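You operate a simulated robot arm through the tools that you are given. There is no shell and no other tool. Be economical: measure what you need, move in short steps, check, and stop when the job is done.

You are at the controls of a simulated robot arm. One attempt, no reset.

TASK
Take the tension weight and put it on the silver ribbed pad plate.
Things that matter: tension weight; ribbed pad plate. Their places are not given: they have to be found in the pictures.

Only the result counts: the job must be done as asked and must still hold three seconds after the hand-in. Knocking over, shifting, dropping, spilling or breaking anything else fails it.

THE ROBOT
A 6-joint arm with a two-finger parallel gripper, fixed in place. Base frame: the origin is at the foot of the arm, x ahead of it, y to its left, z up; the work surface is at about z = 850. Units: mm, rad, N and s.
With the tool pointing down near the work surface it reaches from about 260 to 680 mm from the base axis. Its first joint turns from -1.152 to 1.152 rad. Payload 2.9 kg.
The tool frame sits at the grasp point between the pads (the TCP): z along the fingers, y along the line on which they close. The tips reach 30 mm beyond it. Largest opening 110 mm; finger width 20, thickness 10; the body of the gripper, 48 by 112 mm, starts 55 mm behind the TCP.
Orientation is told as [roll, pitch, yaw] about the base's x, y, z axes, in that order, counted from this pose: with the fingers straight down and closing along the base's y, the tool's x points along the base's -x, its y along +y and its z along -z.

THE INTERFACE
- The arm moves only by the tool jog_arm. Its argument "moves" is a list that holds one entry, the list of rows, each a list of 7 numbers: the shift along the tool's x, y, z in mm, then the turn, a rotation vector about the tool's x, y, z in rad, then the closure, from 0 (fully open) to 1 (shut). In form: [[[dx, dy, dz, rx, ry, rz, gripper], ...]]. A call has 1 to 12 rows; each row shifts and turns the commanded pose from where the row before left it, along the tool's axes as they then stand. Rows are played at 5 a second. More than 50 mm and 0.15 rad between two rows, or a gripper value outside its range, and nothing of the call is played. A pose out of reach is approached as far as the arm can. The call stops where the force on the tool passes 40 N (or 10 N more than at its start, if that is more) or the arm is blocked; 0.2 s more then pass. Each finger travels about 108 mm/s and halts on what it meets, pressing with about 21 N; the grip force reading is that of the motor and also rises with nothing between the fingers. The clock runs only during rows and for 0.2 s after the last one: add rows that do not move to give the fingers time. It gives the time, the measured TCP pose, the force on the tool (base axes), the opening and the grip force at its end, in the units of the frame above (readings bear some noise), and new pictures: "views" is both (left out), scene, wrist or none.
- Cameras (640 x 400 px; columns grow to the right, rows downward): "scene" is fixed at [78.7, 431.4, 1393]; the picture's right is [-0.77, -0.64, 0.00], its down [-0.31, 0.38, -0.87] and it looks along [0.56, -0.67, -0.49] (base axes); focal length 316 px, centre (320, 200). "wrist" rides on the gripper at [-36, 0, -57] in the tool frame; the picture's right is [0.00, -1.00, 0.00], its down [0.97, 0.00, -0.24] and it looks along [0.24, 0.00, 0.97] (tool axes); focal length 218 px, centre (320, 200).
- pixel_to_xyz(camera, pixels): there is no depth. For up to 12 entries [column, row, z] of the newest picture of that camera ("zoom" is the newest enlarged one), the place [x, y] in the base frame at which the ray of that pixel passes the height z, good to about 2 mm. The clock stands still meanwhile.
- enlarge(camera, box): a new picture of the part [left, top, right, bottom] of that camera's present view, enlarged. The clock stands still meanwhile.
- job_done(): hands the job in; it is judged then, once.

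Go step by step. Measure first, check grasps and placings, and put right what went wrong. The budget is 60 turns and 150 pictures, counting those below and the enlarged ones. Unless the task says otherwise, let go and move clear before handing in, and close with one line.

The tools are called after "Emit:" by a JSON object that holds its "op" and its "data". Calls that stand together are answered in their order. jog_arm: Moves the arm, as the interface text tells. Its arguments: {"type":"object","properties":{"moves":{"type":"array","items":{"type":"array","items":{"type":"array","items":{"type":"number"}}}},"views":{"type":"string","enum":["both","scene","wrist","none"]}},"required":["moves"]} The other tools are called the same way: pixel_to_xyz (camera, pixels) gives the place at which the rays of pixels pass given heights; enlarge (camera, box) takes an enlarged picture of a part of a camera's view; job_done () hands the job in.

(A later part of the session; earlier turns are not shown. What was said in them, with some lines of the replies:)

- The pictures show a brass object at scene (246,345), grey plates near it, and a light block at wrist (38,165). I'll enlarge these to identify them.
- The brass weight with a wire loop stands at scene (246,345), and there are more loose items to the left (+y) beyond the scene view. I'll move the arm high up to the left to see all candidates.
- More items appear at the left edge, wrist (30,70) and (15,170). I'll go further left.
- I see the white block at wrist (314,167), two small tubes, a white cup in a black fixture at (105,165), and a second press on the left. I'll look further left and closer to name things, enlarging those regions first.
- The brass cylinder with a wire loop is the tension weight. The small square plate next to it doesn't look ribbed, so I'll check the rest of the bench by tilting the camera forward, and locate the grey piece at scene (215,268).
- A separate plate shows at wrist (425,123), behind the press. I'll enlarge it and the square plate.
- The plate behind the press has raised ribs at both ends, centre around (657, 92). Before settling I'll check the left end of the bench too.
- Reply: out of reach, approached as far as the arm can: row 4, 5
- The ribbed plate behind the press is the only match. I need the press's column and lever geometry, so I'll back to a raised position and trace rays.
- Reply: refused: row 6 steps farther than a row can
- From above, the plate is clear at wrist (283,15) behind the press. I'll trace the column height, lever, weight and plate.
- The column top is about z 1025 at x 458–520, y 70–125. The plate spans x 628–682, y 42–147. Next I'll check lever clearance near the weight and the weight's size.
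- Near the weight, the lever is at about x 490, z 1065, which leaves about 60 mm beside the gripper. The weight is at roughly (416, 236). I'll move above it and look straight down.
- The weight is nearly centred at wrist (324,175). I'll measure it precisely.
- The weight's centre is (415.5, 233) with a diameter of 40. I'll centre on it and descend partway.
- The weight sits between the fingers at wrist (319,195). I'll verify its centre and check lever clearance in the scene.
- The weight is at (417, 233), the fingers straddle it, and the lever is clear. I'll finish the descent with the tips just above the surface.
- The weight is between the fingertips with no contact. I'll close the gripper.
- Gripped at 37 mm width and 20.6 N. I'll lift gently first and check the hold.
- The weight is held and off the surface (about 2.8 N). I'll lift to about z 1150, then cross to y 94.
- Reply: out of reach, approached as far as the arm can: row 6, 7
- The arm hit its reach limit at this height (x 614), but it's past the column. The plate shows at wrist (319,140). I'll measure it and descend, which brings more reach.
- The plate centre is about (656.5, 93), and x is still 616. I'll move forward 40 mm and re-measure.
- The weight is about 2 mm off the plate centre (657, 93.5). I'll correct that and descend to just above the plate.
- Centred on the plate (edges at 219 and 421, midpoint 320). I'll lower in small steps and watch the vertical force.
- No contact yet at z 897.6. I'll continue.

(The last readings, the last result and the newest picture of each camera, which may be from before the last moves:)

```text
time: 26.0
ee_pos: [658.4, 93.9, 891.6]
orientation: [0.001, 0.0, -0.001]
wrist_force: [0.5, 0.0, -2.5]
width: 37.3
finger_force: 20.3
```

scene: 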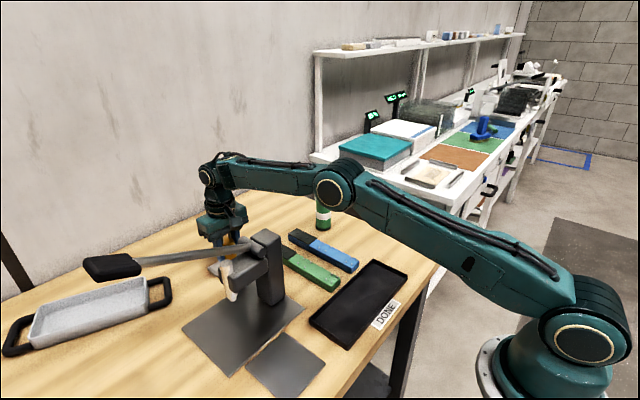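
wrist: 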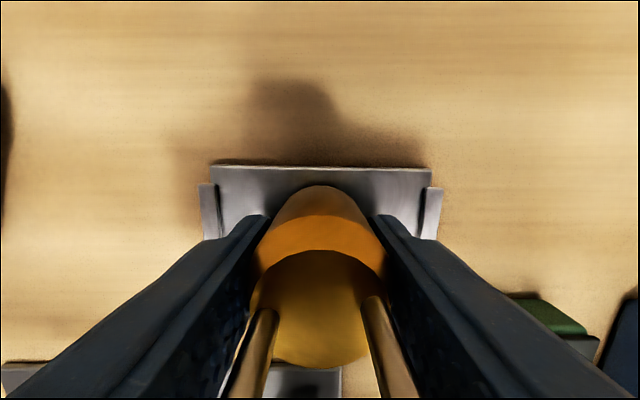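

The force is still the hanging weight only. I'll keep lowering by 1 mm.

Emit:
{"op": "jog_arm", "data": {"moves": [[[0, 0, 1, 0, 0, 0, 1], [0, 0, 0, 0, 0, 0, 1]]], "views": "none"}}

Emit:
{"op": "jog_arm", "data": {"moves": [[[0, 0, 1, 0, 0, 0, 1], [0, 0, 0, 0, 0, 0, 1]]], "views": "none"}}

Emit:
{"op": "enlarge", "data": {"camera": "scene", "box": [200, 230, 270, 290]}}

```text
time: 26.6
ee_pos: [658.2, 92.0, 890.4]
orientation: [-0.002, 0.001, 0.001]
wrist_force: [-0.2, 0.2, -2.3]
width: 37.2
finger_force: 21.1
```

```text
time: 27.2
ee_pos: [656.8, 93.5, 890.6]
orientation: [-0.001, 0.0, 0.0]
wrist_force: [-0.2, 0.4, -3.0]
width: 37.0
finger_force: 21.5
```

```text
6.67 times, centred on (235, 260) of scene
```

zoom: 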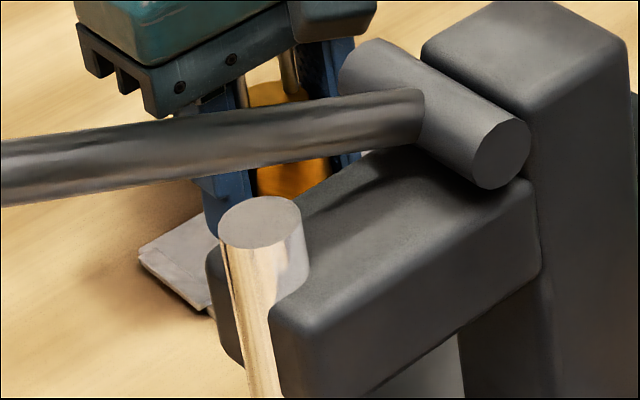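

No contact yet. I'll keep stepping.

Emit:
{"op": "jog_arm", "data": {"moves": [[[0, 0, 1, 0, 0, 0, 1], [0, 0, 0, 0, 0, 0, 1]]], "views": "none"}}

Emit:
{"op": "jog_arm", "data": {"moves": [[[0, 0, 1, 0, 0, 0, 1], [0, 0, 0, 0, 0, 0, 1]]], "views": "none"}}

```text
time: 27.8
ee_pos: [657.5, 93.0, 887.8]
orientation: [0.001, -0.001, 0.0]
wrist_force: [0.1, -0.7, -2.7]
width: 37.2
finger_force: 21.4
```

```text
time: 28.4
ee_pos: [656.4, 93.3, 888.5]
orientation: [0.0, -0.001, 0.0]
wrist_force: [0.3, -0.6, -3.1]
width: 37.3
finger_force: 21.0
```

Emit:
{"op": "jog_arm", "data": {"moves": [[[0, 0, 1, 0, 0, 0, 1], [0, 0, 0, 0, 0, 0, 1]]], "views": "none"}}

Emit:
{"op": "jog_arm", "data": {"moves": [[[0, 0, 1, 0, 0, 0, 1], [0, 0, 0, 0, 0, 0, 1]]], "views": "wrist"}}

```text
time: 29.0
ee_pos: [657.9, 95.1, 887.7]
orientation: [0.001, 0.0, 0.0]
wrist_force: [-2.2, 1.1, 4.7]
width: 37.0
finger_force: 21.2
```

```text
time: 29.6
ee_pos: [657.5, 93.7, 888.6]
orientation: [0.0, -0.002, -0.001]
wrist_force: [-3.7, 0.1, 11.1]
width: 37.3
finger_force: 21.0
```

wrist: 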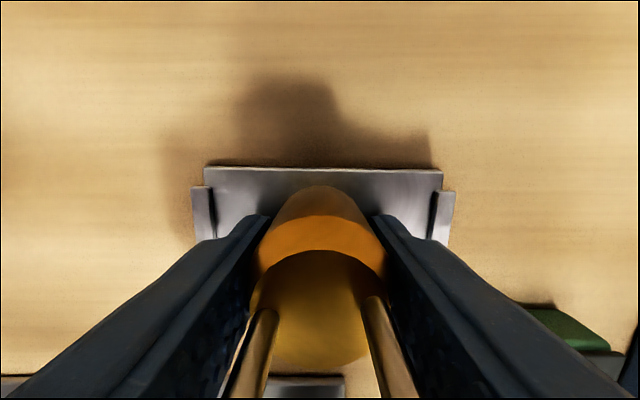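

Contact: the upward force has risen to 11 N and z has stopped at 888. I'll ease up about 1 mm and open partway, to about 70 mm so the fingers stay inside the ribs.

Emit:
{"op": "jog_arm", "data": {"moves": [[[0, 0, -1.2, 0, 0, 0, 1], [0, 0, 0, 0, 0, 0, 0.64], [0, 0, 0, 0, 0, 0, 0.55], [0, 0, 0, 0, 0, 0, 0.45], [0, 0, 0, 0, 0, 0, 0.4], [0, 0, 0, 0, 0, 0, 0.4]]]}}

```text
time: 31.0
ee_pos: [657.8, 93.3, 887.9]
orientation: [-0.001, 0.002, -0.001]
wrist_force: [0.2, 0.1, -0.7]
width: 65.9
finger_force: 0.0
```

scene: 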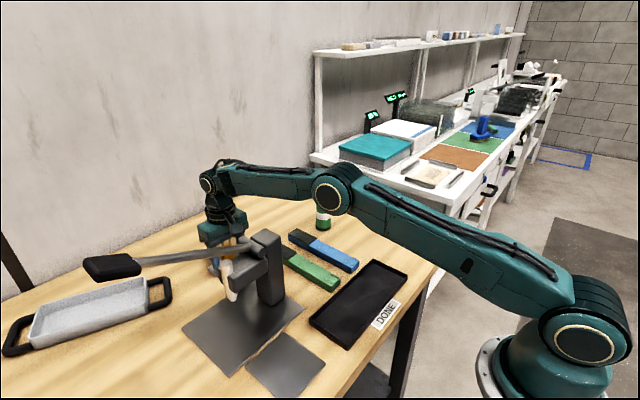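
wrist: 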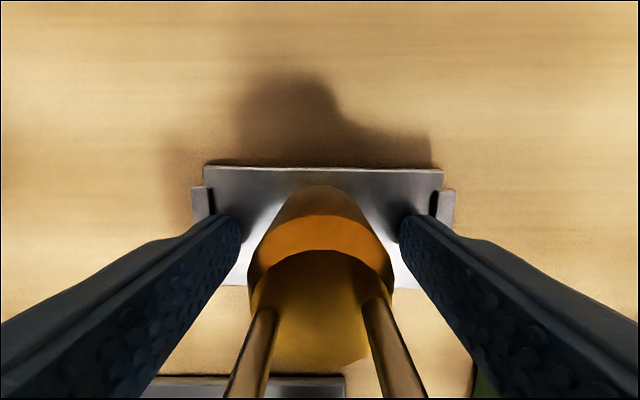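

The weight is free and standing on the plate, with the fingers clear on both sides. I'll retreat straight up.

Emit:
{"op": "jog_arm", "data": {"moves": [[[0, 0, -10, 0, 0, 0, 0.4], [0, 0, -20, 0, 0, 0, 0.4], [0, 0, -30, 0, 0, 0, 0.4], [0, 0, -40, 0, 0, 0, 0.4], [0, 0, -30, 0, 0, 0, 0.4], [0, 0, 0, 0, 0, 0, 0.4]]]}}

Emit:
{"op": "enlarge", "data": {"camera": "wrist", "box": [220, 120, 420, 250]}}

Emit:
{"op": "enlarge", "data": {"camera": "scene", "box": [180, 200, 300, 300]}}

```text
time: 32.4
ee_pos: [656.1, 92.3, 1018.9]
orientation: [-0.001, 0.0, -0.001]
wrist_force: [0.1, 0.8, 0.1]
width: 66.0
finger_force: 0.0
```

scene: 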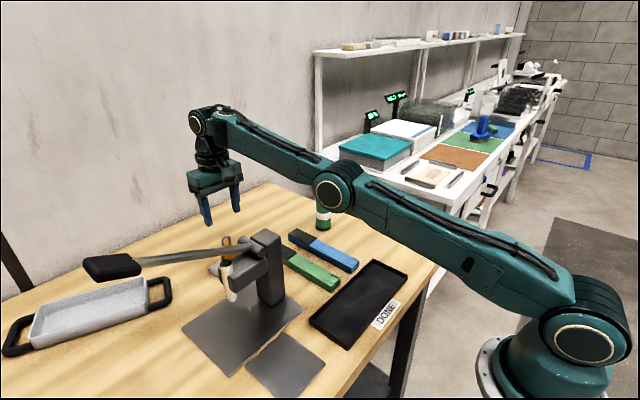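
wrist: 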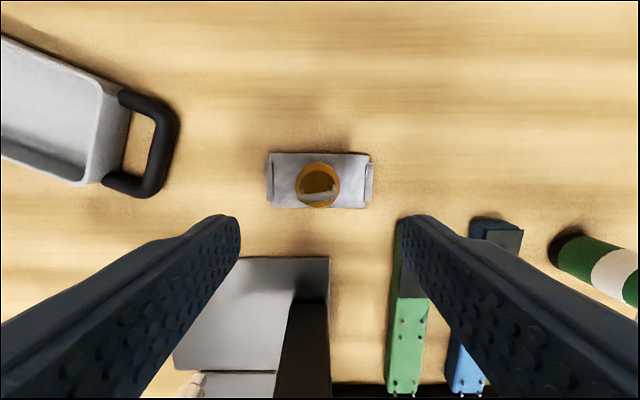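

```text
3.08 times, centred on (320, 185) of wrist
```

zoom: 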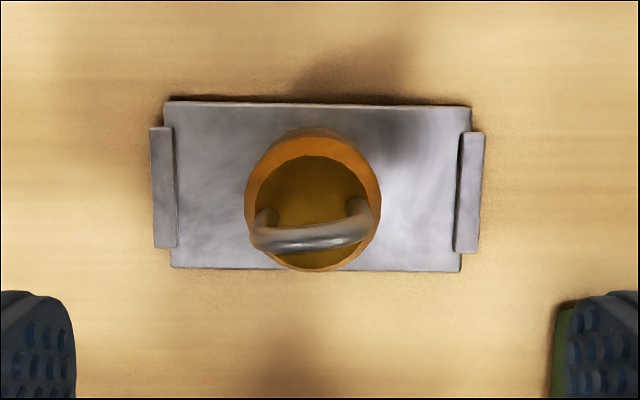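

```text
4.00 times, centred on (240, 250) of scene
```

zoom: 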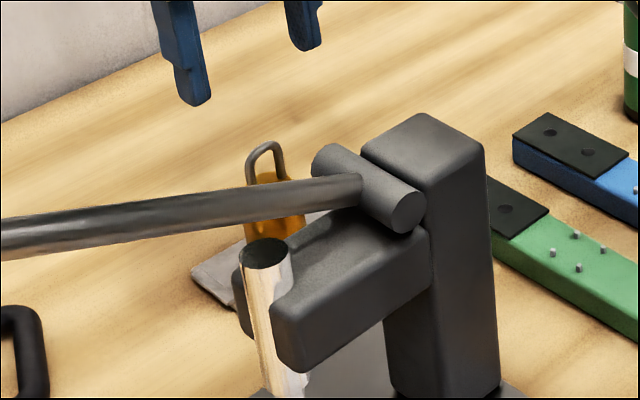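

The weight stands upright in the middle of the ribbed plate at wrist (318,185). The gripper is well clear and everything else is in place, so I'm handing in.

Emit:
{"op": "job_done", "data": {}}

```text
The job is handed in.
```

The tension weight is standing upright on the silver ribbed pad plate, released, with the gripper clear and nothing else disturbed in the final pictures.
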